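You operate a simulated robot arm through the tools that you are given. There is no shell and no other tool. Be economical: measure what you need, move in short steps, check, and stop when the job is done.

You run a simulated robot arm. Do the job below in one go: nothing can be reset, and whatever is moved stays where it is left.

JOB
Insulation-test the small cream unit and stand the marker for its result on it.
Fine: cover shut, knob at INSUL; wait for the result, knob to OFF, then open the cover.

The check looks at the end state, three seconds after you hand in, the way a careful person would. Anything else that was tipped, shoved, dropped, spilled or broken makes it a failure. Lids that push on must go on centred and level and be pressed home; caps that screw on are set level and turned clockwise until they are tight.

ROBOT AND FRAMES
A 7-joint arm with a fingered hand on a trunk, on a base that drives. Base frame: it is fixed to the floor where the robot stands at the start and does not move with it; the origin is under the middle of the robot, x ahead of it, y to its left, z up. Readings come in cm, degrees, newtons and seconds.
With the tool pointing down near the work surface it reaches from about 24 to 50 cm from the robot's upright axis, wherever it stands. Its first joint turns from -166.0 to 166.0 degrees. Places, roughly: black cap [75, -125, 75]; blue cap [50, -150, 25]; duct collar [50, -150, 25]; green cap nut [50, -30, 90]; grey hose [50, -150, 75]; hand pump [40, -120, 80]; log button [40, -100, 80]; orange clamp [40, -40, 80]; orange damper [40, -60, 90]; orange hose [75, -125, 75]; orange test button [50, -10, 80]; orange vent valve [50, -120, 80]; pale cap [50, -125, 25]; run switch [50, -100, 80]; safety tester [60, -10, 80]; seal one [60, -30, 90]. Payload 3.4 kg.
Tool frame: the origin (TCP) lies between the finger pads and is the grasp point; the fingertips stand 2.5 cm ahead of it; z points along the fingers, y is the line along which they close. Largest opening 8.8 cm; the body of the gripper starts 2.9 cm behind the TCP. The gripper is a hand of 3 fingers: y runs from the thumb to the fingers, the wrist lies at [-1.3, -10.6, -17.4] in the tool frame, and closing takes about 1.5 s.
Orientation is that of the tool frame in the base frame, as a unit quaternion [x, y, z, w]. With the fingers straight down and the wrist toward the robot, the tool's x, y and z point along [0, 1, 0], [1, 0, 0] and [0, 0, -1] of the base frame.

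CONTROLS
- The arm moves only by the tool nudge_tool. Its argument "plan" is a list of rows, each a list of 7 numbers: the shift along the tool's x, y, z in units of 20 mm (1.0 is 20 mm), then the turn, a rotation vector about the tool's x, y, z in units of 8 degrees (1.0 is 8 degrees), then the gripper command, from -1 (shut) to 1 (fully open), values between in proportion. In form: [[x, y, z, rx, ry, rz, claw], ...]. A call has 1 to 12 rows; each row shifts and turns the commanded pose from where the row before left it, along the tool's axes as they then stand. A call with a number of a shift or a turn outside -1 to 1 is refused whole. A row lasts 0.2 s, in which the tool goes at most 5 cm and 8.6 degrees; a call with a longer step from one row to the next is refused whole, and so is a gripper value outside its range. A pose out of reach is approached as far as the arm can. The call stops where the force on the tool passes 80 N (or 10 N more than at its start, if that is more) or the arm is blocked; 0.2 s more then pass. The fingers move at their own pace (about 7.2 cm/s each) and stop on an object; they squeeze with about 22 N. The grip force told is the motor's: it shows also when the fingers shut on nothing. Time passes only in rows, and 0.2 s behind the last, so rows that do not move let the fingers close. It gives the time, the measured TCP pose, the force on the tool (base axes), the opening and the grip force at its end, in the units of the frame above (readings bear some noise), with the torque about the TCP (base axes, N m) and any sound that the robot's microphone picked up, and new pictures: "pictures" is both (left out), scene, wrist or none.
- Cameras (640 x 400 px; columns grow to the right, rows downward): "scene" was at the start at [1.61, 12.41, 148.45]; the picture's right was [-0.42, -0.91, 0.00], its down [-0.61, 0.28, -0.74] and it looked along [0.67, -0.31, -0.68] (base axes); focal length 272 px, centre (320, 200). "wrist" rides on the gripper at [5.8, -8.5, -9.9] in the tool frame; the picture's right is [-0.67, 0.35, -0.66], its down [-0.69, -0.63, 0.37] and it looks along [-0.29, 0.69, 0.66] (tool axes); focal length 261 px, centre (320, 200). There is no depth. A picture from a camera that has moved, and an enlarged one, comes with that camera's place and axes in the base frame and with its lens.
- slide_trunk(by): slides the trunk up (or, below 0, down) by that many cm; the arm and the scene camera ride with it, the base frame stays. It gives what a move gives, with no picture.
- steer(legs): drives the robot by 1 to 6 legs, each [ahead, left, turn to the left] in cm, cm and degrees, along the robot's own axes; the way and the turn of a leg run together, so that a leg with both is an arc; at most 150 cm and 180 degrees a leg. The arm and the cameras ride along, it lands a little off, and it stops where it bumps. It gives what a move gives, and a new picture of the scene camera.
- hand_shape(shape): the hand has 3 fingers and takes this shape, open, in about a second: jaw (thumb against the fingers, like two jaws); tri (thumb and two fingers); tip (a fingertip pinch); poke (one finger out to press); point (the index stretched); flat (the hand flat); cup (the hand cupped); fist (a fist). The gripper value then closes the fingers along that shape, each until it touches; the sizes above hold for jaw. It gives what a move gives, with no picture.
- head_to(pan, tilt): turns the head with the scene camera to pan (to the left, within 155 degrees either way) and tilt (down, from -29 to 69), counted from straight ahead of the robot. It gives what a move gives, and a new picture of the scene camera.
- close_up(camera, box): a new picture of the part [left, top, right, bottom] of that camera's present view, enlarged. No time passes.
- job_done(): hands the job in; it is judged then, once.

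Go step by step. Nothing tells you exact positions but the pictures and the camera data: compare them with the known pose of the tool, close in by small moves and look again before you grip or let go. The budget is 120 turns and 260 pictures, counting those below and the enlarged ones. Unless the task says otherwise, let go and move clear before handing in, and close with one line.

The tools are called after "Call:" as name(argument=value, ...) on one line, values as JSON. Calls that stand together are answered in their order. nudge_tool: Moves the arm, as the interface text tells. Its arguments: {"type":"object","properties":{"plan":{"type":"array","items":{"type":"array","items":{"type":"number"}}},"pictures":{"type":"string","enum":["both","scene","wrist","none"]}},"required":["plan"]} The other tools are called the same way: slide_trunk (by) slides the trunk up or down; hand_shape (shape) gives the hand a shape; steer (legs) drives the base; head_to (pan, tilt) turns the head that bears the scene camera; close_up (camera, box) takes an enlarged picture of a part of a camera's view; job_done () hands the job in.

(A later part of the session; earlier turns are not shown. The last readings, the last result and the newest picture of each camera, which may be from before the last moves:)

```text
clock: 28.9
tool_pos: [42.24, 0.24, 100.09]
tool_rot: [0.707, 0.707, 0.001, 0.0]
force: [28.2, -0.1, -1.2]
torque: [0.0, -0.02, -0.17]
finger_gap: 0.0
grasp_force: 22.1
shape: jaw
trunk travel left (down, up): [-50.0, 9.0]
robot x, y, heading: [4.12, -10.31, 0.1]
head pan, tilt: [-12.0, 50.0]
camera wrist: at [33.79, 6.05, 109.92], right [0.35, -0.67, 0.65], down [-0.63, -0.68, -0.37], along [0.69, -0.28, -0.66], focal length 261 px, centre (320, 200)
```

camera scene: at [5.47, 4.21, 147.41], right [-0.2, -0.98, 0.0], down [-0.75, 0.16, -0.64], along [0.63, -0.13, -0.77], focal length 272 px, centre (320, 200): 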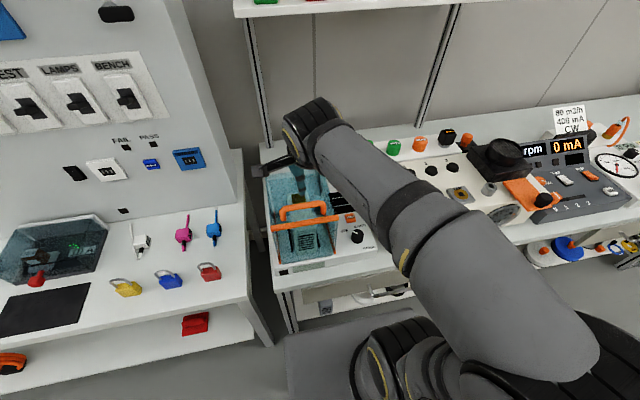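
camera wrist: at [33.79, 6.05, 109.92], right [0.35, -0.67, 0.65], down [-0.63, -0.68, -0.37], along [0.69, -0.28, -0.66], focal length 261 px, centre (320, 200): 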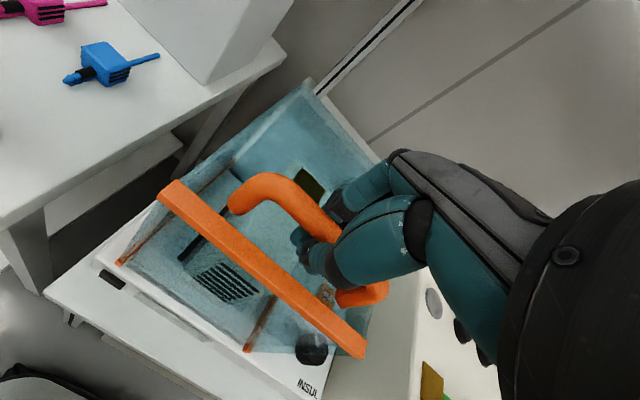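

Force rose to 28 N: the cover is against its stop. I ease off, let go, rise and move over to the knob.

Call:
nudge_tool(plan=[[0, 0.15, 0, 0, 0, 0, -1], [0, 0, 0, 0, 0, 0, 0.2], [0, 0, 0, 0, 0, 0, 0.2], [0, 0, 0, 0, 0, 0, 0.2], [0, 0, 0, 0, 0, 0, 0.2], [0, 0, -0.6, 0, 0, 0, 0.2], [0, 0, -1, 0, 0, 0, 0.2], [0, 0, -1, 0, 0, 0, 0.2], [0, 0, -1, 0, 0, 0, 0.2], [0, 0, -1, 0, 0, 0, 0.2]], pictures="wrist")

Call:
nudge_tool(plan=[[-1, 0, 0, 0, 0, 0, 0.4], [-1, 0, 0, 0, 0, 0, 0.4], [-1, 0, 0, 0, 0, 0, 0.4], [-1, 0.1, 0, 0, 0, 0, 0.4], [-1, 0.2, 0, 0, 0, 0, 0.4], [-1, 0.2, 0, 0, 0, 0, 0.4], [-1, 0.2, 0, 0, 0, 0, 0.4], [-0.6, 0.2, 0.3, 0, 0, 0, 0.4], [0, 0, 0, 0, 0, 0, 0.4]])

```text
clock: 31.1
tool_pos: [42.32, 0.38, 109.36]
tool_rot: [0.708, 0.706, 0.0, -0.001]
force: [-0.8, -0.2, 0.4]
torque: [-0.05, 0.0, -0.02]
finger_gap: 5.25
grasp_force: 0.1
shape: jaw
trunk travel left (down, up): [-50.0, 9.0]
robot x, y, heading: [3.95, -10.21, 0.3]
head pan, tilt: [-12.0, 50.0]
camera wrist: at [33.85, 6.14, 119.25], right [0.35, -0.67, 0.65], down [-0.63, -0.68, -0.37], along [0.69, -0.29, -0.66], focal length 261 px, centre (320, 200)
```

wrist: 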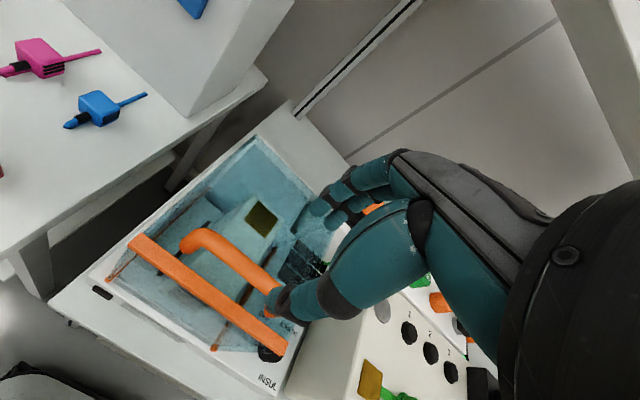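

```text
clock: 33.1
tool_pos: [44.03, -15.0, 108.69]
tool_rot: [0.707, 0.707, 0.0, 0.0]
force: [-0.3, -0.3, 0.9]
torque: [-0.04, 0.05, -0.01]
finger_gap: 6.11
grasp_force: 0.0
shape: jaw
trunk travel left (down, up): [-50.0, 9.0]
robot x, y, heading: [3.8, -9.84, 0.0]
head pan, tilt: [-12.0, 50.0]
camera scene: at [5.47, 4.21, 147.42], right [-0.2, -0.98, 0.0], down [-0.75, 0.16, -0.64], along [0.63, -0.13, -0.77], focal length 272 px, centre (320, 200)
camera wrist: at [35.51, -9.25, 118.57], right [0.35, -0.67, 0.65], down [-0.63, -0.68, -0.37], along [0.69, -0.29, -0.66], focal length 261 px, centre (320, 200)
```

scene: 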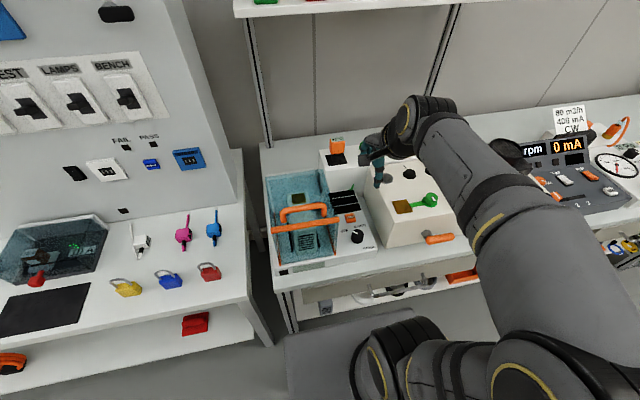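
wrist: 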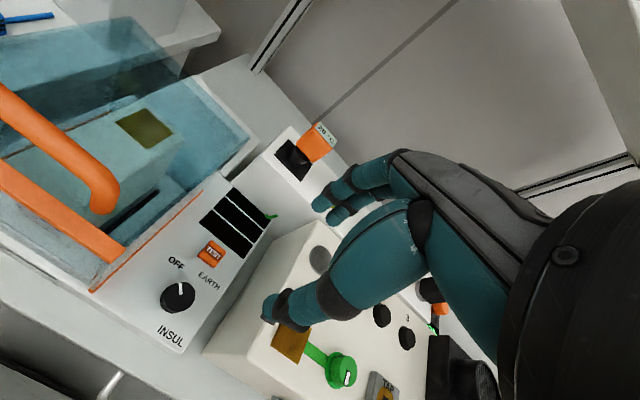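

Clear view of the knob now. I enlarge both views to locate it and the pointer, and check the cover's seat.

Call:
close_up(camera="scene", box=[260, 160, 400, 280])

Call:
close_up(camera="wrist", box=[130, 170, 290, 350])

```text
3.33 times, centred on (330, 220) of scene
camera zoom: at [5.47, 4.21, 147.42], right [-0.2, -0.98, 0.0], down [-0.75, 0.16, -0.64], along [0.63, -0.13, -0.77], focal length 906 px, centre (287, 133)
```

zoom: 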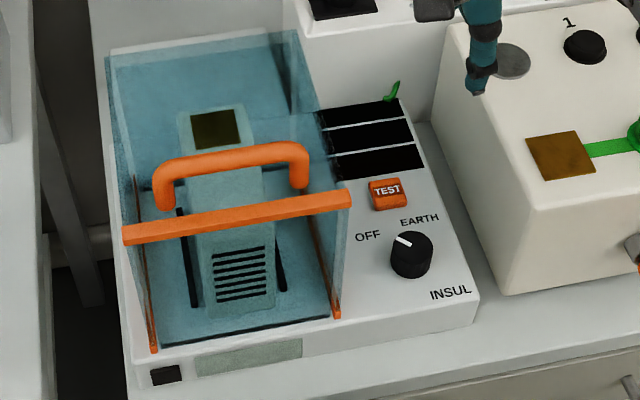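

```text
2.22 times, centred on (210, 260) of wrist
camera zoom: at [35.51, -9.25, 118.57], right [0.35, -0.67, 0.65], down [-0.63, -0.68, -0.37], along [0.69, -0.29, -0.66], focal length 579 px, centre (564, 67)
```

zoom: 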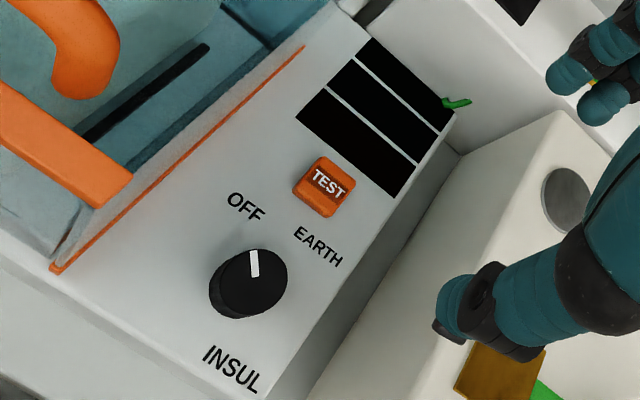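

The cover is shut. The knob top is at about (44.2, -14.7, 82.7), with OFF at about 45° left and INSUL at the right front, so a large clockwise turn. I pre-turn the hand counter-clockwise and look.

Call:
nudge_tool(plan=[[0, 0.05, 0.5, 0, 0, -1, 0.4], [0.15, 0, 0.5, 0, 0, -1, 0.4], [0, 0, 0.5, 0, 0, -1, 0.4], [0, 0, 0.5, 0, 0, -1, 0.4], [0, 0, 0.5, 0, 0, -1, 0.4], [0, 0, 0.5, 0, 0, -1, 0.4], [0, 0, 0.5, 0, 0, -1, 0.4], [0, 0, 0.5, 0, 0, -1, 0.4], [0, 0, 0, 0, 0, 0, 0.4]])

Call:
close_up(camera="scene", box=[300, 140, 440, 270])

```text
clock: 35.1
tool_pos: [43.99, -14.7, 100.6]
tool_rot: [0.225, 0.974, 0.0, -0.001]
force: [-0.2, -0.3, 0.7]
torque: [0.0, 0.0, 0.01]
finger_gap: 6.15
grasp_force: 0.0
shape: jaw
trunk travel left (down, up): [-50.0, 9.0]
robot x, y, heading: [3.86, -10.21, 0.4]
head pan, tilt: [-12.0, 50.0]
camera scene: at [5.47, 4.21, 147.42], right [-0.2, -0.98, 0.0], down [-0.75, 0.16, -0.64], along [0.63, -0.13, -0.77], focal length 272 px, centre (320, 200)
camera wrist: at [35.06, -19.76, 110.51], right [0.76, 0.02, 0.66], down [0.34, -0.87, -0.37], along [0.56, 0.5, -0.66], focal length 261 px, centre (320, 200)
```

scene: 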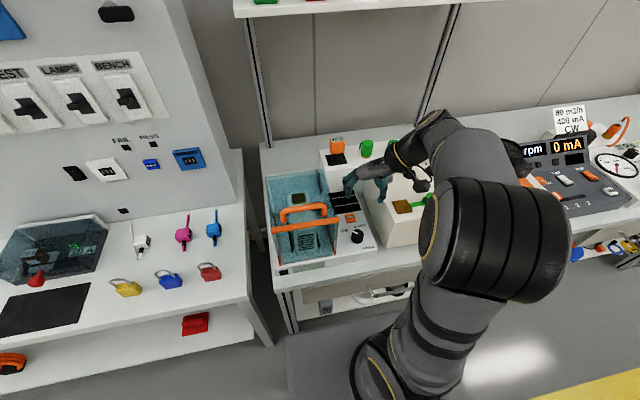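
wrist: 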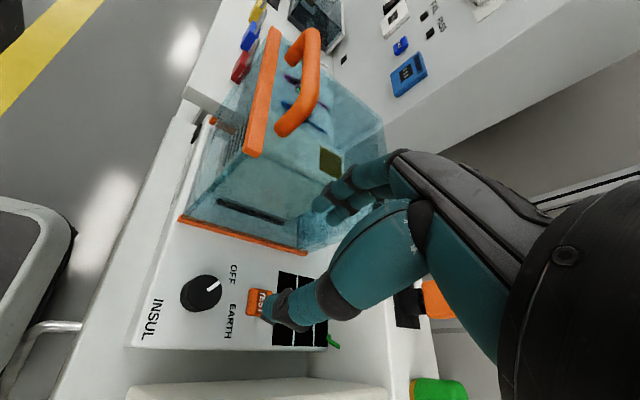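

```text
3.08 times, centred on (370, 205) of scene
camera zoom: at [5.47, 4.21, 147.42], right [-0.2, -0.98, 0.0], down [-0.75, 0.16, -0.64], along [0.63, -0.13, -0.77], focal length 836 px, centre (166, 185)
```

zoom: 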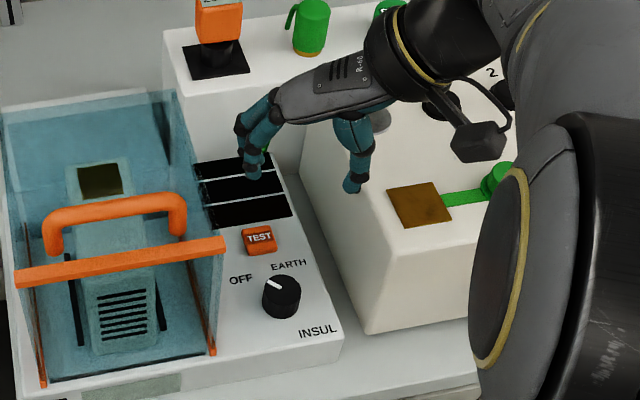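

The hand fits between cover and box. I descend partway and check alignment.

Call:
nudge_tool(plan=[[0, 0, 1, 0, 0, 0, 0.4], [0, 0, 1, 0, 0, 0, 0.4], [0, 0, 1, 0, 0, 0, 0.4], [0, 0, 1, 0, 0, 0, 0.4], [0, 0, 1, 0, 0, 0, 0.4], [0, 0, 1, 0, 0, 0, 0.4], [0, 0, 0, 0, 0, 0, 0.4]])

Call:
close_up(camera="scene", box=[300, 160, 430, 270])

Call:
close_up(camera="wrist", box=[160, 180, 380, 360])

```text
clock: 36.7
tool_pos: [44.07, -14.53, 88.64]
tool_rot: [0.226, 0.974, 0.0, -0.001]
force: [0.5, -0.3, -0.3]
torque: [-0.02, 0.03, 0.02]
finger_gap: 6.12
grasp_force: 0.2
shape: jaw
trunk travel left (down, up): [-50.0, 9.0]
robot x, y, heading: [3.94, -9.87, 0.6]
head pan, tilt: [-12.0, 50.0]
camera scene: at [5.47, 4.21, 147.42], right [-0.2, -0.98, 0.0], down [-0.75, 0.16, -0.64], along [0.63, -0.13, -0.77], focal length 272 px, centre (320, 200)
camera wrist: at [35.15, -19.71, 98.53], right [0.76, 0.02, 0.65], down [0.34, -0.87, -0.37], along [0.56, 0.5, -0.66], focal length 261 px, centre (320, 200)
```

scene: 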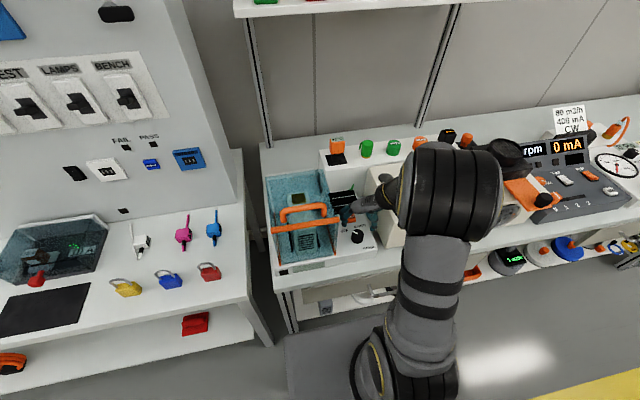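
wrist: 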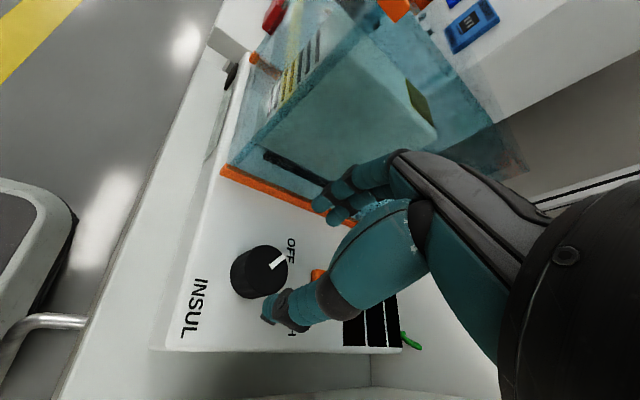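

```text
3.64 times, centred on (365, 215) of scene
camera zoom: at [5.47, 4.21, 147.42], right [-0.2, -0.98, 0.0], down [-0.75, 0.16, -0.64], along [0.63, -0.13, -0.77], focal length 988 px, centre (156, 146)
```

zoom: 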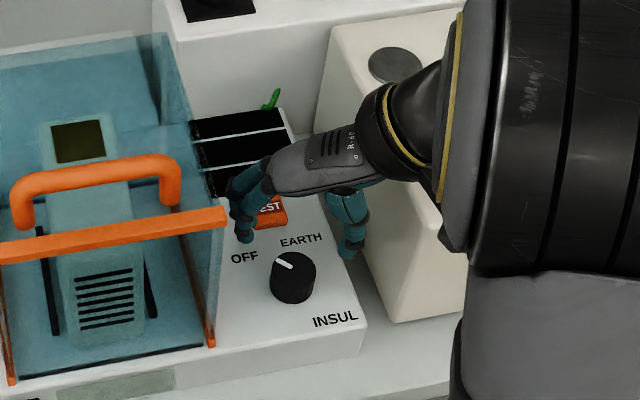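

```text
2.22 times, centred on (270, 270) of wrist
camera zoom: at [35.15, -19.71, 98.53], right [0.76, 0.02, 0.65], down [0.34, -0.87, -0.37], along [0.56, 0.5, -0.66], focal length 579 px, centre (431, 44)
```

zoom: 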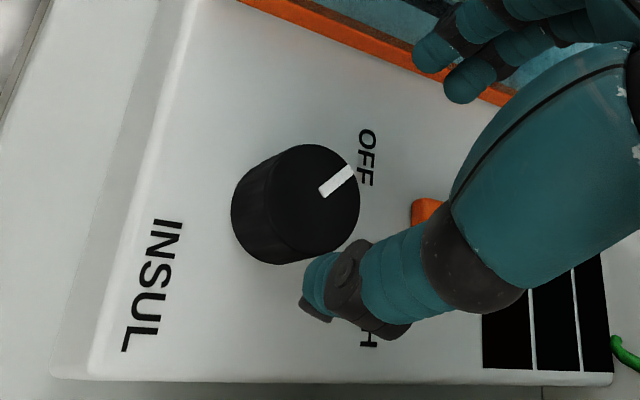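

The knob is about 0.5 cm toward the thumb from the TCP. I correct, descend to just above the panel and close.

Call:
nudge_tool(plan=[[0, -0.25, 0.5, 0, 0, 0, 0.4], [0, 0, 0.5, 0, 0, 0, 0.4], [0, 0, 0.5, 0, 0, 0, 0.4], [0, 0, 0.5, 0, 0, 0, 0.4], [0, 0, 0.4, 0, 0, 0, 0.4], [0, 0, 0, 0, 0, 0, 0.4]], pictures="wrist")

Call:
close_up(camera="scene", box=[310, 180, 410, 260])

```text
clock: 38.1
tool_pos: [43.74, -14.91, 83.85]
tool_rot: [0.226, 0.974, 0.0, 0.0]
force: [0.8, 0.3, -0.3]
torque: [-0.01, -0.03, 0.02]
finger_gap: 6.11
grasp_force: 0.1
shape: jaw
trunk travel left (down, up): [-50.0, 9.0]
robot x, y, heading: [3.85, -10.22, -0.0]
head pan, tilt: [-12.0, 50.0]
camera wrist: at [34.87, -20.17, 93.77], right [0.76, 0.02, 0.65], down [0.34, -0.87, -0.37], along [0.56, 0.5, -0.66], focal length 261 px, centre (320, 200)
```

wrist: 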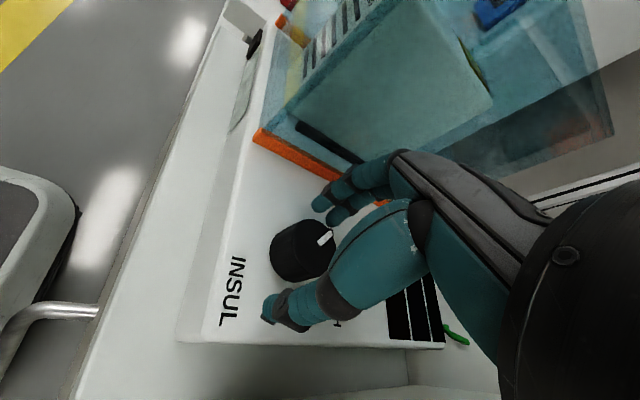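

```text
5.00 times, centred on (360, 220) of scene
camera zoom: at [5.47, 4.21, 147.42], right [-0.2, -0.98, 0.0], down [-0.75, 0.16, -0.64], along [0.63, -0.13, -0.77], focal length 1358 px, centre (120, 100)
```

zoom: 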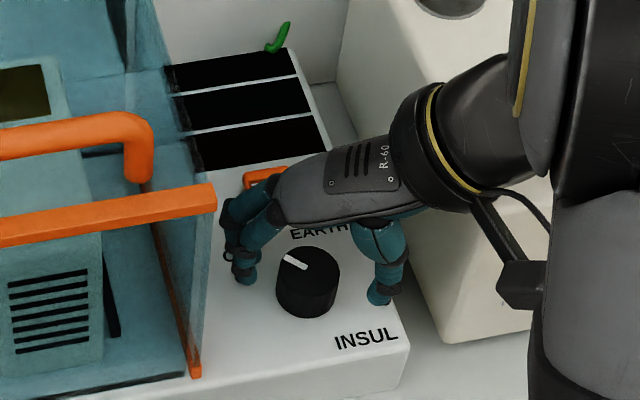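

The knob lies between the fingertips. I close and then turn clockwise.

Call:
nudge_tool(plan=[[0, 0, 0, 0, 0, 0, -1], [0, 0, 0, 0, 0, 0, -1], [0, 0, 0, 0, 0, 0, -1], [0, 0, 0, 0, 0, 0, -1], [0, 0, 0, 0, 0, 0, -1], [0, 0, 0, 0, 0, 0, -1]], pictures="wrist")

Call:
close_up(camera="scene", box=[310, 180, 410, 260])

```text
clock: 39.5
tool_pos: [43.82, -15.12, 83.94]
tool_rot: [0.226, 0.974, 0.0, -0.001]
force: [-0.8, -0.1, -1.8]
torque: [0.01, 0.03, -0.03]
finger_gap: 2.64
grasp_force: 22.2
shape: jaw
trunk travel left (down, up): [-50.0, 9.0]
robot x, y, heading: [4.06, -10.15, 0.1]
head pan, tilt: [-12.0, 50.0]
camera wrist: at [34.86, -20.18, 93.78], right [0.76, 0.02, 0.65], down [0.34, -0.87, -0.37], along [0.56, 0.5, -0.66], focal length 261 px, centre (320, 200)
```

wrist: 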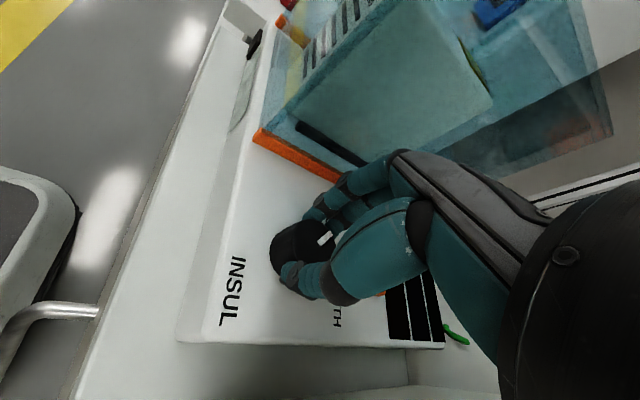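

```text
5.00 times, centred on (360, 220) of scene
camera zoom: at [5.47, 4.2, 147.42], right [-0.2, -0.98, 0.0], down [-0.75, 0.16, -0.64], along [0.63, -0.13, -0.77], focal length 1358 px, centre (120, 100)
```

zoom: 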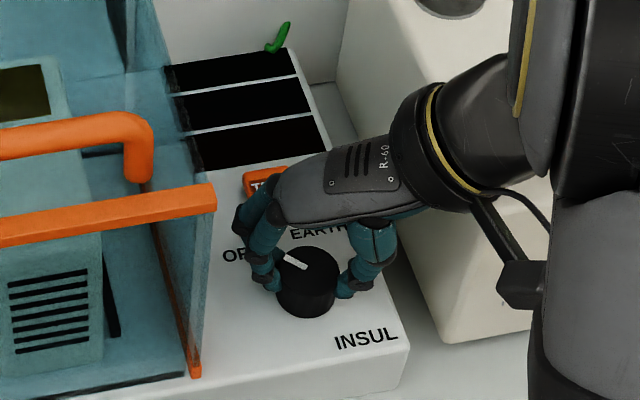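

The grip is a bit behind the knob's middle. I open slightly, shift 0.6 cm toward the front and close again, then turn clockwise 64°.

Call:
nudge_tool(plan=[[0, 0, 0, 0, 0, 0, 0.2], [0, 0, 0, 0, 0, 0, 0.2], [0, 0, 0, 0, 0, 0, 0.2], [0.3, 0, 0, 0, 0, 0, 0.2], [0, 0, 0, 0, 0, 0, -1], [0, 0, 0, 0, 0, 0, -1], [0, 0, 0, 0, 0, 0, -1], [0, 0, 0, 0, 0, 0, -1], [0, 0, 0, 0, 0, 0, -1]], pictures="none")

Call:
close_up(camera="scene", box=[310, 180, 410, 260])

Call:
nudge_tool(plan=[[0, 0, 0, 0, 0, 1, -1], [0, 0, 0, 0, 0, 1, -1], [0, 0, 0, 0, 0, 1, -1], [0, 0, 0, 0, 0, 1, -1], [0, 0, 0, 0, 0, 1, -1], [0, 0, 0, 0, 0, 1, -1], [0, 0, 0, 0, 0, 1, -1]])

Call:
close_up(camera="scene", box=[310, 180, 410, 260])

```text
clock: 41.5
tool_pos: [43.01, -14.67, 83.91]
tool_rot: [0.226, 0.974, 0.001, -0.002]
force: [-5.0, 2.4, -3.0]
torque: [0.05, 0.11, 0.07]
finger_gap: 2.36
grasp_force: 21.7
shape: jaw
trunk travel left (down, up): [-50.0, 9.0]
robot x, y, heading: [3.91, -10.26, 0.1]
head pan, tilt: [-12.0, 50.0]
```

```text
5.00 times, centred on (360, 220) of scene
camera zoom: at [5.42, 4.24, 147.41], right [-0.2, -0.98, 0.0], down [-0.75, 0.16, -0.64], along [0.63, -0.13, -0.77], focal length 1358 px, centre (120, 100)
```

zoom: 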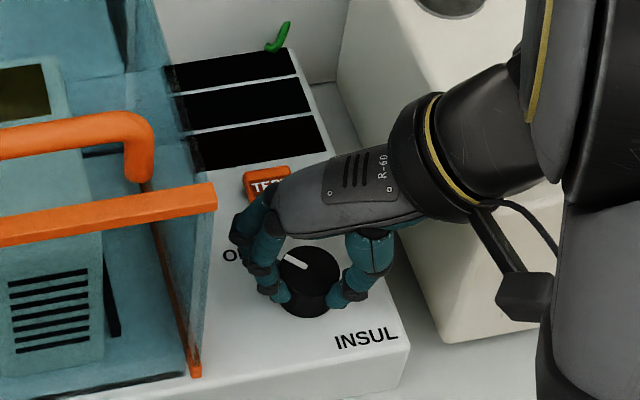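

```text
clock: 43.1
tool_pos: [43.27, -14.38, 83.95]
tool_rot: [0.656, 0.755, 0.0, -0.001]
force: [11.8, 23.5, -3.0]
torque: [0.47, -0.36, 0.22]
finger_gap: 2.36
grasp_force: 22.1
shape: jaw
trunk travel left (down, up): [-50.0, 9.0]
robot x, y, heading: [3.79, -10.02, 0.1]
head pan, tilt: [-12.0, 50.0]
camera scene: at [5.67, 4.54, 147.38], right [-0.2, -0.98, 0.0], down [-0.75, 0.15, -0.64], along [0.63, -0.13, -0.77], focal length 272 px, centre (320, 200)
camera wrist: at [34.16, -10.02, 93.79], right [0.44, -0.61, 0.66], down [-0.53, -0.77, -0.37], along [0.73, -0.18, -0.66], focal length 261 px, centre (320, 200)
```

scene: 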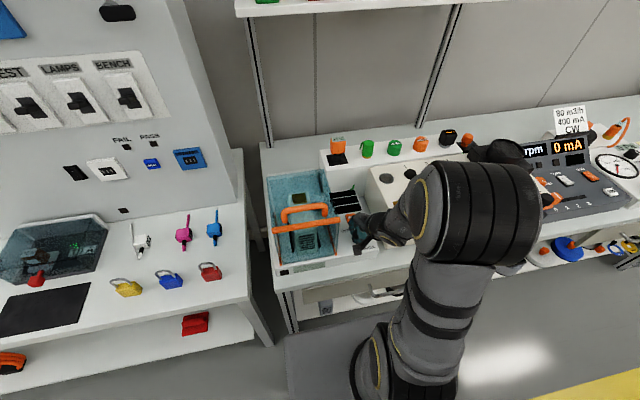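
wrist: 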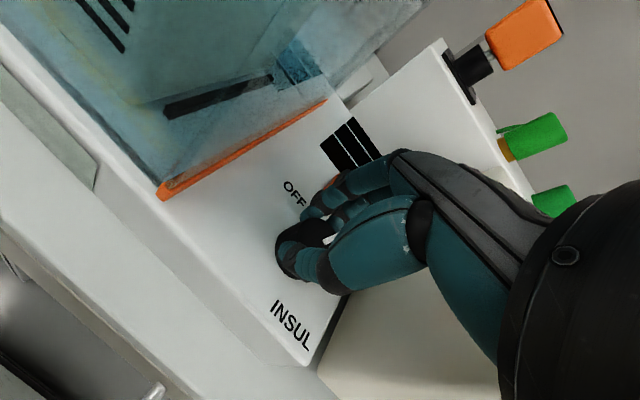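

```text
5.00 times, centred on (360, 220) of scene
camera zoom: at [5.67, 4.54, 147.38], right [-0.2, -0.98, 0.0], down [-0.75, 0.15, -0.64], along [0.63, -0.13, -0.77], focal length 1358 px, centre (120, 100)
```

zoom: 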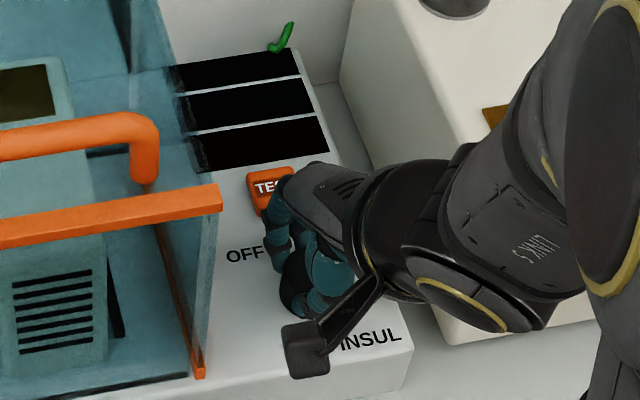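

There is side load (24 N), so the grip is off the knob's axis. I let go here and rise a bit to see how far it turned.

Call:
nudge_tool(plan=[[0, 0, 0, 0, 0, 0, 0.3], [0, 0, 0, 0, 0, 0, 0.3], [0, 0, 0, 0, 0, 0, 0.3], [0, 0, -0.8, 0, 0, 0, 0.3], [0, 0, -1, 0, 0, 0, 0.3], [0, 0, -1, 0, 0, 0, 0.3], [0, 0, 0, 0, 0, 0, 0.3]], pictures="none")

Call:
close_up(camera="wrist", box=[160, 180, 380, 360])

Call:
close_up(camera="scene", box=[310, 180, 410, 260])

```text
clock: 44.7
tool_pos: [43.05, -14.79, 89.63]
tool_rot: [0.657, 0.754, 0.0, 0.0]
force: [0.5, 0.2, 0.2]
torque: [-0.01, -0.02, 0.05]
finger_gap: 5.68
grasp_force: 0.1
shape: jaw
trunk travel left (down, up): [-50.0, 9.0]
robot x, y, heading: [3.76, -10.05, 0.1]
head pan, tilt: [-12.0, 50.0]
```

```text
2.22 times, centred on (270, 270) of wrist
camera zoom: at [34.02, -10.33, 99.49], right [0.44, -0.62, 0.66], down [-0.53, -0.77, -0.37], along [0.73, -0.19, -0.66], focal length 579 px, centre (431, 44)
```

zoom: 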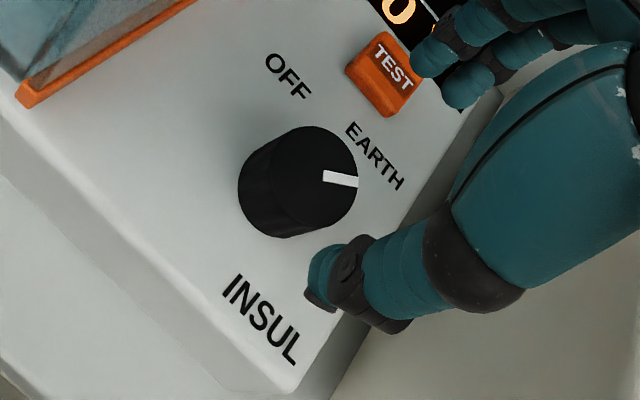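

```text
5.00 times, centred on (360, 220) of scene
camera zoom: at [5.46, 4.21, 147.42], right [-0.2, -0.98, 0.0], down [-0.75, 0.16, -0.64], along [0.63, -0.13, -0.77], focal length 1358 px, centre (120, 100)
```

zoom: 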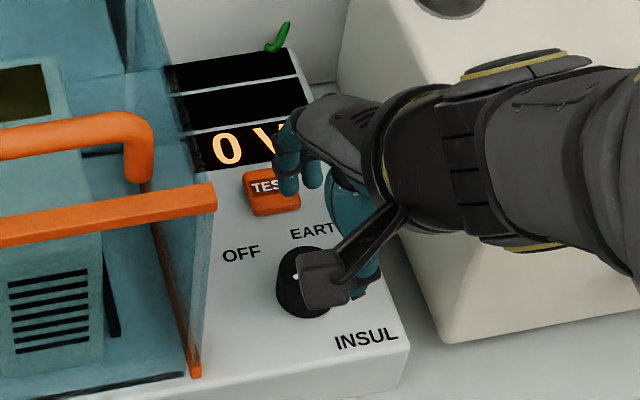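

The display lit "0 V" and the knob is at EARTH. I recentre the hand on the knob at (43.8, -14.9), turn it back counter-clockwise and take a second grip for INSUL.

Call:
nudge_tool(plan=[[-0.1, 0.36, 0, 0, 0, -1, 0.3], [0, 0, 0, 0, 0, -1, 0.3], [0, 0, 0, 0, 0, -1, 0.3], [0, 0, 0, 0, 0, -1, 0.3], [0, 0, 0, 0, 0, -1, 0.3], [0, 0, 0, 0, 0, -1, 0.3], [0, 0, 0, 0, 0, -1, 0.3], [0, 0, 0.5, 0, 0, -1, 0.3], [0, 0, 1, 0, 0, 0, 0.3], [0, 0, 1, 0, 0, 0, 0.3], [0, 0, 0.3, 0, 0, 0, 0.3], [0, 0, 0, 0, 0, 0, 0.3]], pictures="none")

Call:
close_up(camera="wrist", box=[160, 180, 380, 360])

Call:
close_up(camera="scene", box=[310, 180, 410, 260])

```text
clock: 47.3
tool_pos: [43.96, -14.84, 83.82]
tool_rot: [0.156, 0.988, 0.0, -0.001]
force: [0.4, 0.4, 0.3]
torque: [0.03, 0.04, 0.0]
finger_gap: 5.65
grasp_force: 0.1
shape: jaw
trunk travel left (down, up): [-50.0, 9.0]
robot x, y, heading: [3.85, -9.97, 0.3]
head pan, tilt: [-12.0, 50.0]
```

```text
2.22 times, centred on (270, 270) of wrist
camera zoom: at [35.85, -21.21, 93.66], right [0.75, 0.12, 0.65], down [0.46, -0.81, -0.37], along [0.49, 0.57, -0.66], focal length 579 px, centre (431, 44)
```

zoom: 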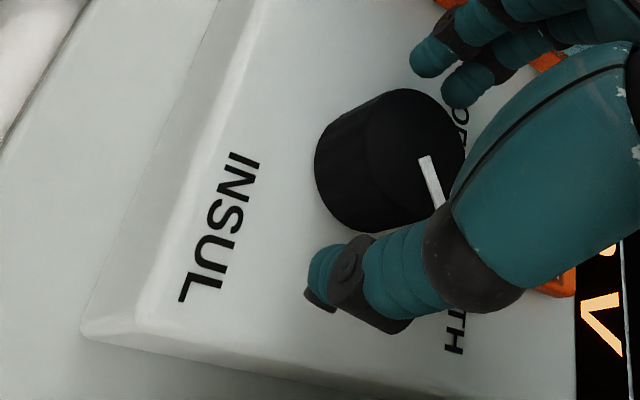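

```text
5.00 times, centred on (360, 220) of scene
camera zoom: at [5.47, 4.21, 147.42], right [-0.2, -0.98, 0.0], down [-0.75, 0.16, -0.64], along [0.63, -0.13, -0.77], focal length 1358 px, centre (120, 100)
```

zoom: 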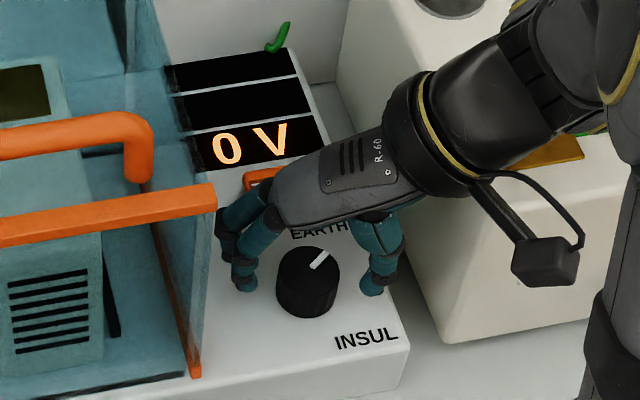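

Centred. I close and turn clockwise about 72°.

Call:
nudge_tool(plan=[[0, 0, 0, 0, 0, 0, -1], [0, 0, 0, 0, 0, 0, -1], [0, 0, 0, 0, 0, 0, -1], [0, 0, 0, 0, 0, 0, -1], [0, 0, 0, 0, 0, 0, -1]], pictures="none")

Call:
nudge_tool(plan=[[0, 0, 0, 0, 0, 1, -1], [0, 0, 0, 0, 0, 1, -1], [0, 0, 0, 0, 0, 1, -1], [0, 0, 0, 0, 0, 1, -1], [0, 0, 0, 0, 0, 1, -1], [0, 0, 0, 0, 0, 1, -1], [0, 0, 0, 0, 0, 1, -1], [0, 0, 0, 0, 0, 1, -1], [0, 0, 0, 0, 0, 1, -1]], pictures="wrist")

Call:
close_up(camera="scene", box=[310, 180, 410, 260])

```text
clock: 48.5
tool_pos: [44.0, -14.91, 83.89]
tool_rot: [0.157, 0.988, 0.0, -0.001]
force: [1.7, -0.7, -1.7]
torque: [0.05, 0.0, 0.03]
finger_gap: 2.69
grasp_force: 21.3
shape: jaw
trunk travel left (down, up): [-50.0, 9.0]
robot x, y, heading: [4.17, -10.29, 0.1]
head pan, tilt: [-12.0, 50.0]
```

```text
clock: 50.5
tool_pos: [44.03, -14.46, 83.78]
tool_rot: [0.705, 0.709, -0.003, 0.0]
force: [-3.3, 32.2, -14.6]
torque: [0.83, -0.07, 0.86]
finger_gap: 2.24
grasp_force: 22.2
shape: jaw
trunk travel left (down, up): [-50.0, 9.0]
robot x, y, heading: [3.96, -9.82, 0.5]
head pan, tilt: [-12.0, 50.0]
camera wrist: at [35.54, -8.73, 93.69], right [0.35, -0.67, 0.66], down [-0.63, -0.69, -0.36], along [0.69, -0.28, -0.66], focal length 261 px, centre (320, 200)
```

wrist: 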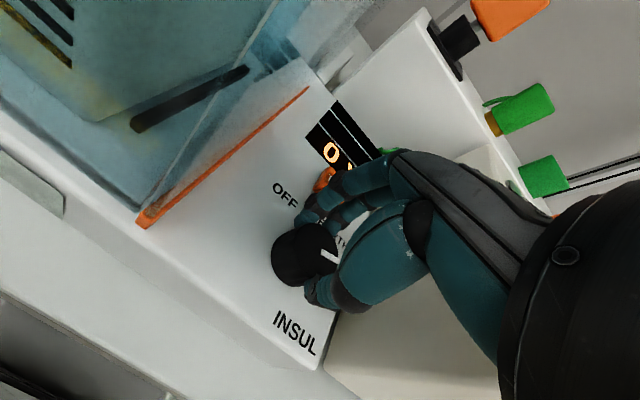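

```text
5.00 times, centred on (360, 220) of scene
camera zoom: at [5.52, 4.65, 147.36], right [-0.2, -0.98, 0.0], down [-0.75, 0.15, -0.64], along [0.63, -0.13, -0.77], focal length 1358 px, centre (120, 100)
```

zoom: 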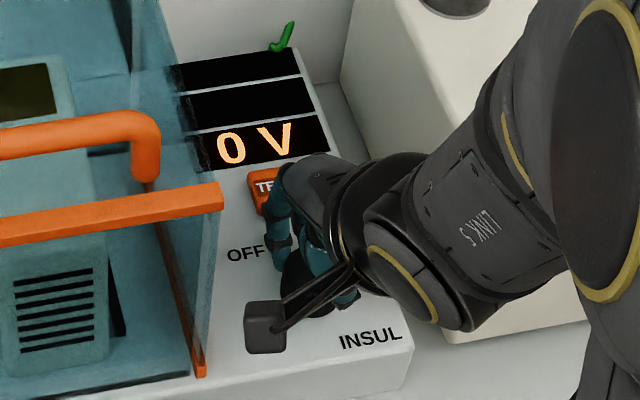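

The knob slipped this time. I let go and rise to measure its centre again.

Call:
nudge_tool(plan=[[0, 0, 0, 0, 0, 0, 0.3], [0, 0, 0, 0, 0, 0, 0.3], [0, 0, 0, 0, 0, 0, 0.3], [0, 0, -0.8, 0, 0, 0, 0.3], [0, 0, -1, 0, 0, 0, 0.3], [0, 0, -1, 0, 0, 0, 0.3], [0, 0, 0, 0, 0, -1, 0.3], [0, 0, 0, 0, 0, -1, 0.3], [0, 0, 0, 0, 0, -1, 0.3], [0, 0, 0, 0, 0, 0, 0.3]], pictures="none")

Call:
close_up(camera="wrist", box=[160, 180, 380, 360])

Call:
close_up(camera="scene", box=[310, 180, 410, 260])

```text
clock: 52.7
tool_pos: [43.98, -14.87, 89.37]
tool_rot: [0.545, 0.838, -0.001, 0.0]
force: [0.1, -0.7, 0.4]
torque: [-0.03, -0.03, -0.02]
finger_gap: 5.68
grasp_force: 0.2
shape: jaw
trunk travel left (down, up): [-50.0, 9.0]
robot x, y, heading: [4.28, -10.3, 0.1]
head pan, tilt: [-12.0, 50.0]
```

```text
2.22 times, centred on (270, 270) of wrist
camera zoom: at [33.87, -13.08, 99.32], right [0.59, -0.47, 0.65], down [-0.3, -0.88, -0.37], along [0.75, 0.02, -0.66], focal length 579 px, centre (431, 44)
```

zoom: 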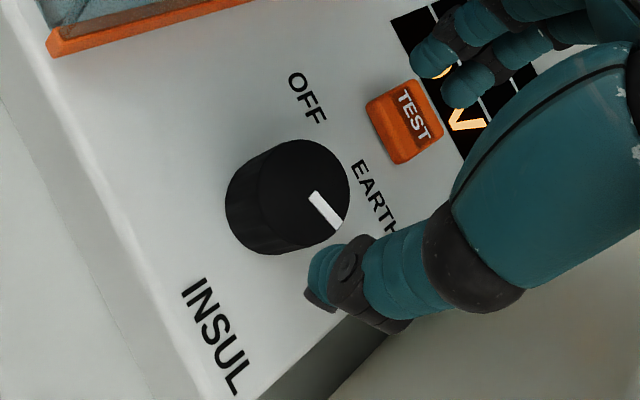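

```text
5.00 times, centred on (360, 220) of scene
camera zoom: at [5.47, 4.21, 147.42], right [-0.2, -0.98, 0.0], down [-0.75, 0.16, -0.64], along [0.63, -0.13, -0.77], focal length 1358 px, centre (120, 100)
```

zoom: 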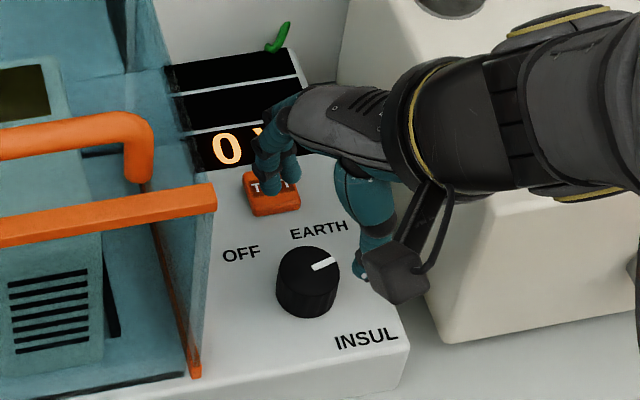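

The pointer is now at about -71°, and INSUL should be near -135°. I take another, slightly lower grip and turn again.

Call:
nudge_tool(plan=[[0, 0, 0, 0, 0, -1, 0.3], [0, 0, 0, 0, 0, -1, 0.3], [0, 0, 0, 0, 0, -1, 0.3], [0, 0, 0, 0, 0, -1, 0.3], [0, 0, 0, 0, 0, -1, 0.3], [0, 0, 0.8, 0, 0, -1, 0.3], [0, 0, 1, 0, 0, 0, 0.3], [0, 0, 1, 0, 0, 0, 0.3], [0, 0, 0.15, 0, 0, 0, 0.3], [0, 0, 0, 0, 0, 0, -1], [0, 0, 0, 0, 0, 0, -1], [0, 0, 0, 0, 0, 0, -1]], pictures="none")

Call:
nudge_tool(plan=[[0, 0, 0, 0, 0, 0, -1], [0, 0, 0, 0, 0, 0, -1], [0, 0, 0, 0, 0, 0, -1], [0, 0, 0, 0, 0, 0.6, -1], [0, 0, 0, 0, 0, 0.6, -1], [0, 0, 0, 0, 0, 0.6, -1], [0, 0, 0, 0, 0, 0.6, -1], [0, 0, 0, 0, 0, 0.6, -1]], pictures="wrist")

Call:
close_up(camera="scene", box=[310, 180, 410, 260])

```text
clock: 55.3
tool_pos: [43.87, -14.88, 83.67]
tool_rot: [0.157, 0.988, 0.0, -0.001]
force: [-2.2, 0.6, -3.5]
torque: [0.02, 0.04, 0.01]
finger_gap: 2.65
grasp_force: 21.9
shape: jaw
trunk travel left (down, up): [-50.0, 9.0]
robot x, y, heading: [3.91, -10.33, -0.1]
head pan, tilt: [-12.0, 50.0]
```

```text
clock: 57.1
tool_pos: [43.77, -14.81, 83.61]
tool_rot: [0.359, 0.933, 0.001, -0.001]
force: [-16.2, 4.7, -5.2]
torque: [0.18, 0.3, 0.42]
finger_gap: 2.44
grasp_force: 22.0
shape: jaw
trunk travel left (down, up): [-50.0, 9.0]
robot x, y, heading: [4.03, -9.97, 0.1]
head pan, tilt: [-12.0, 50.0]
camera wrist: at [33.86, -17.22, 93.48], right [0.73, -0.19, 0.65], down [0.09, -0.93, -0.37], along [0.68, 0.33, -0.66], focal length 261 px, centre (320, 200)
```

wrist: 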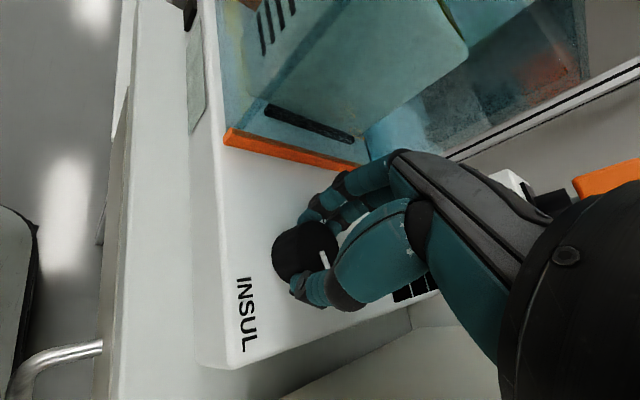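

```text
5.00 times, centred on (360, 220) of scene
camera zoom: at [5.28, 4.29, 147.41], right [-0.2, -0.98, 0.0], down [-0.75, 0.16, -0.64], along [0.63, -0.13, -0.77], focal length 1358 px, centre (120, 100)
```

zoom: 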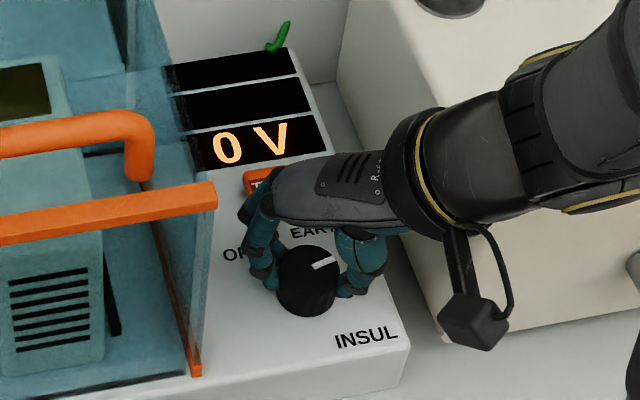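

The squeeze pushes the fingers toward tool +x, so the pads sit off the knob's axis. I re-grip shifted 0.5 cm in tool -x and compare the gap.

Call:
nudge_tool(plan=[[0, 0, 0, 0, 0, 0, 0.2], [0, 0, 0, 0, 0, 0, 0.2], [0, 0, 0, 0, 0, 0, 0.2], [-0.25, 0, 0, 0, 0, -1, 0.2], [0, 0, 0, 0, 0, -1, 0.2], [0, 0, 0, 0, 0, -1, 0.2], [0, 0, 0, 0, 0, 0, -1], [0, 0, 0, 0, 0, 0, -1], [0, 0, 0, 0, 0, 0, -1], [0, 0, 0, 0, 0, 0, -1], [0, 0, 0, 0, 0, 0, -1]], pictures="none")

Call:
close_up(camera="scene", box=[310, 180, 410, 260])

Call:
close_up(camera="wrist", box=[220, 150, 400, 330])

```text
clock: 59.5
tool_pos: [44.33, -15.09, 83.51]
tool_rot: [0.157, 0.988, 0.0, 0.0]
force: [0.2, -0.2, -0.9]
torque: [0.05, -0.03, 0.03]
finger_gap: 2.57
grasp_force: 22.3
shape: jaw
trunk travel left (down, up): [-50.0, 9.0]
robot x, y, heading: [3.71, -10.37, 0.2]
head pan, tilt: [-12.0, 50.0]
```

```text
5.00 times, centred on (360, 220) of scene
camera zoom: at [5.49, 4.2, 147.42], right [-0.2, -0.98, 0.0], down [-0.75, 0.16, -0.64], along [0.63, -0.13, -0.77], focal length 1358 px, centre (120, 100)
```

zoom: 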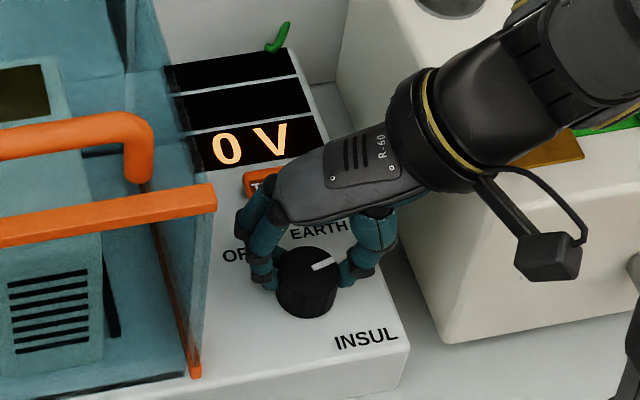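

```text
2.22 times, centred on (310, 240) of wrist
camera zoom: at [36.2, -21.56, 93.47], right [0.75, 0.12, 0.65], down [0.46, -0.81, -0.37], along [0.49, 0.57, -0.66], focal length 579 px, centre (342, 111)
```

zoom: 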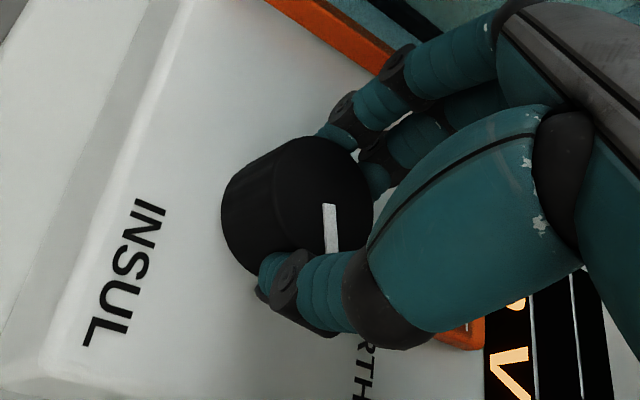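

Evidence favours the first grip (further toward tool +x, which turned the knob well). I shift there and turn again.

Call:
nudge_tool(plan=[[0, 0, 0, 0, 0, 0, 0.2], [0, 0, 0, 0, 0, 0, 0.2], [0, 0, 0, 0, 0, 0, 0.2], [0.35, 0, 0, 0, 0, 0, 0.2], [0.3, 0, 0, 0, 0, 0, 0.2], [0, 0, 0, 0, 0, 0, -1], [0, 0, 0, 0, 0, 0, -1], [0, 0, 0, 0, 0, 0, -1], [0, 0, 0, 0, 0, 0, -1], [0, 0, 0, 0, 0, 0, -1]], pictures="none")

Call:
close_up(camera="wrist", box=[220, 150, 400, 330])

Call:
nudge_tool(plan=[[0, 0, 0, 0, 0, 1, -1], [0, 0, 0, 0, 0, 1, -1], [0, 0, 0, 0, 0, 1, -1], [0, 0, 0, 0, 0, 1, -1], [0, 0, 0, 0, 0, 1, -1], [0, 0, 0, 0, 0, 1, -1], [0, 0, 0, 0, 0, 1, -1], [0, 0, 0, 0, 0, 1, -1]], pictures="wrist")

Call:
close_up(camera="scene", box=[310, 180, 410, 260])

```text
clock: 61.7
tool_pos: [43.05, -14.66, 83.54]
tool_rot: [0.156, 0.988, 0.0, -0.002]
force: [-5.5, 2.1, -4.3]
torque: [0.06, 0.13, 0.05]
finger_gap: 2.3
grasp_force: 22.1
shape: jaw
trunk travel left (down, up): [-50.0, 9.0]
robot x, y, heading: [3.98, -9.85, 0.3]
head pan, tilt: [-12.0, 50.0]
```

```text
2.22 times, centred on (310, 240) of wrist
camera zoom: at [34.96, -21.1, 93.45], right [0.75, 0.12, 0.65], down [0.46, -0.81, -0.37], along [0.49, 0.57, -0.66], focal length 579 px, centre (342, 111)
```

zoom: 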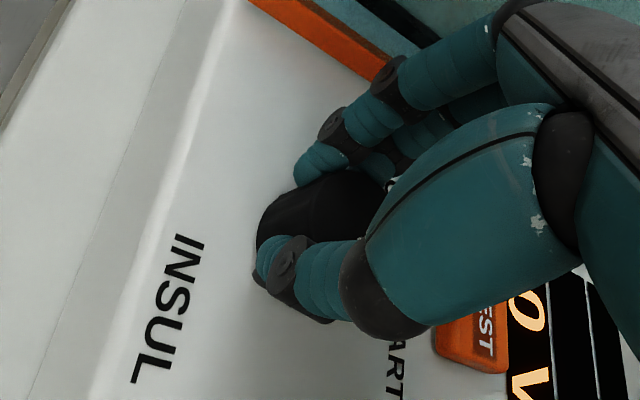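

```text
clock: 63.5
tool_pos: [42.88, -13.94, 83.51]
tool_rot: [0.652, 0.758, -0.003, 0.0]
force: [-18.7, 52.5, -17.0]
torque: [1.25, 0.36, 1.11]
finger_gap: 2.08
grasp_force: 21.9
shape: jaw
trunk travel left (down, up): [-50.0, 9.0]
robot x, y, heading: [4.02, -10.1, 0.1]
head pan, tilt: [-12.0, 50.0]
camera wrist: at [33.65, -9.54, 93.42], right [0.45, -0.61, 0.65], down [-0.52, -0.77, -0.36], along [0.73, -0.18, -0.66], focal length 261 px, centre (320, 200)
```

wrist: 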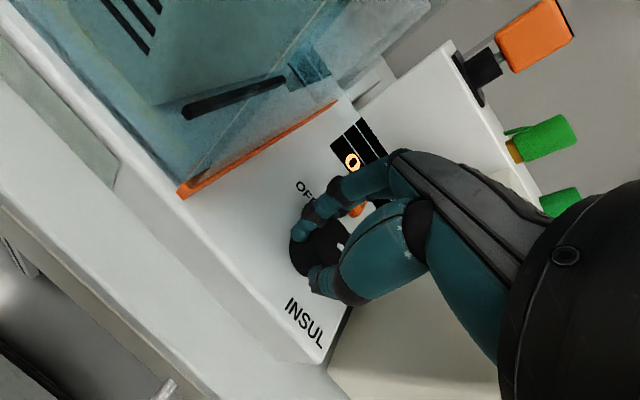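

```text
5.00 times, centred on (360, 220) of scene
camera zoom: at [5.32, 4.93, 147.34], right [-0.2, -0.98, 0.0], down [-0.75, 0.15, -0.64], along [0.63, -0.13, -0.76], focal length 1358 px, centre (120, 100)
```

zoom: 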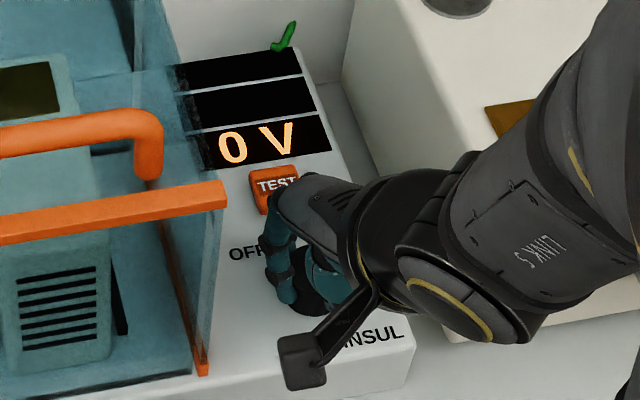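

Side load is too large this way. From the open-hand picture, the fingertip centre sits at the TCP, and the zero-force grip was at (44.3, -15.1). I go back to that grip and turn from there.

Call:
nudge_tool(plan=[[0, 0, 0, 0, 0, 0, 0.3], [0, 0, 0, 0, 0, 0, 0.3], [0, 0, 0, 0, 0, 0, 0.3], [0, 0, -1, 0, 0, 0, 0.3], [0, 0, -0.7, 0, 0, 0, 0.3], [0, 0, 0, 0, 0, -1, 0.3], [0, 0, 0, 0, 0, -1, 0.3], [0, 0, 0, 0, 0, 0, 0.3]], pictures="none")

Call:
close_up(camera="wrist", box=[160, 180, 380, 360])

Call:
close_up(camera="scene", box=[310, 180, 410, 260])

```text
clock: 65.3
tool_pos: [43.2, -14.82, 87.02]
tool_rot: [0.545, 0.838, -0.001, 0.0]
force: [-0.6, -0.6, -0.3]
torque: [-0.01, 0.0, -0.01]
finger_gap: 5.71
grasp_force: 0.0
shape: jaw
trunk travel left (down, up): [-50.0, 9.0]
robot x, y, heading: [4.07, -10.36, 0.4]
head pan, tilt: [-12.0, 50.0]
```

```text
2.22 times, centred on (270, 270) of wrist
camera zoom: at [32.97, -13.05, 96.89], right [0.59, -0.47, 0.65], down [-0.3, -0.88, -0.37], along [0.75, 0.02, -0.66], focal length 579 px, centre (431, 44)
```

zoom: 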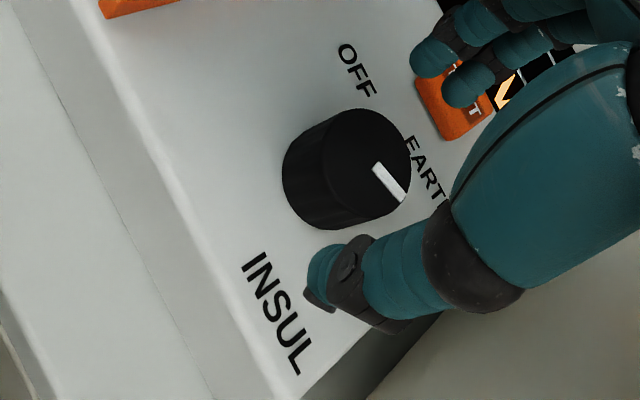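

```text
5.00 times, centred on (360, 220) of scene
camera zoom: at [5.46, 4.21, 147.42], right [-0.2, -0.98, 0.0], down [-0.75, 0.16, -0.64], along [0.63, -0.13, -0.77], focal length 1358 px, centre (120, 100)
```

zoom: 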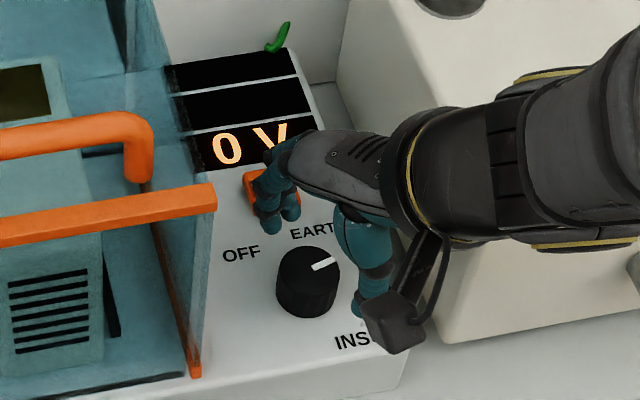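

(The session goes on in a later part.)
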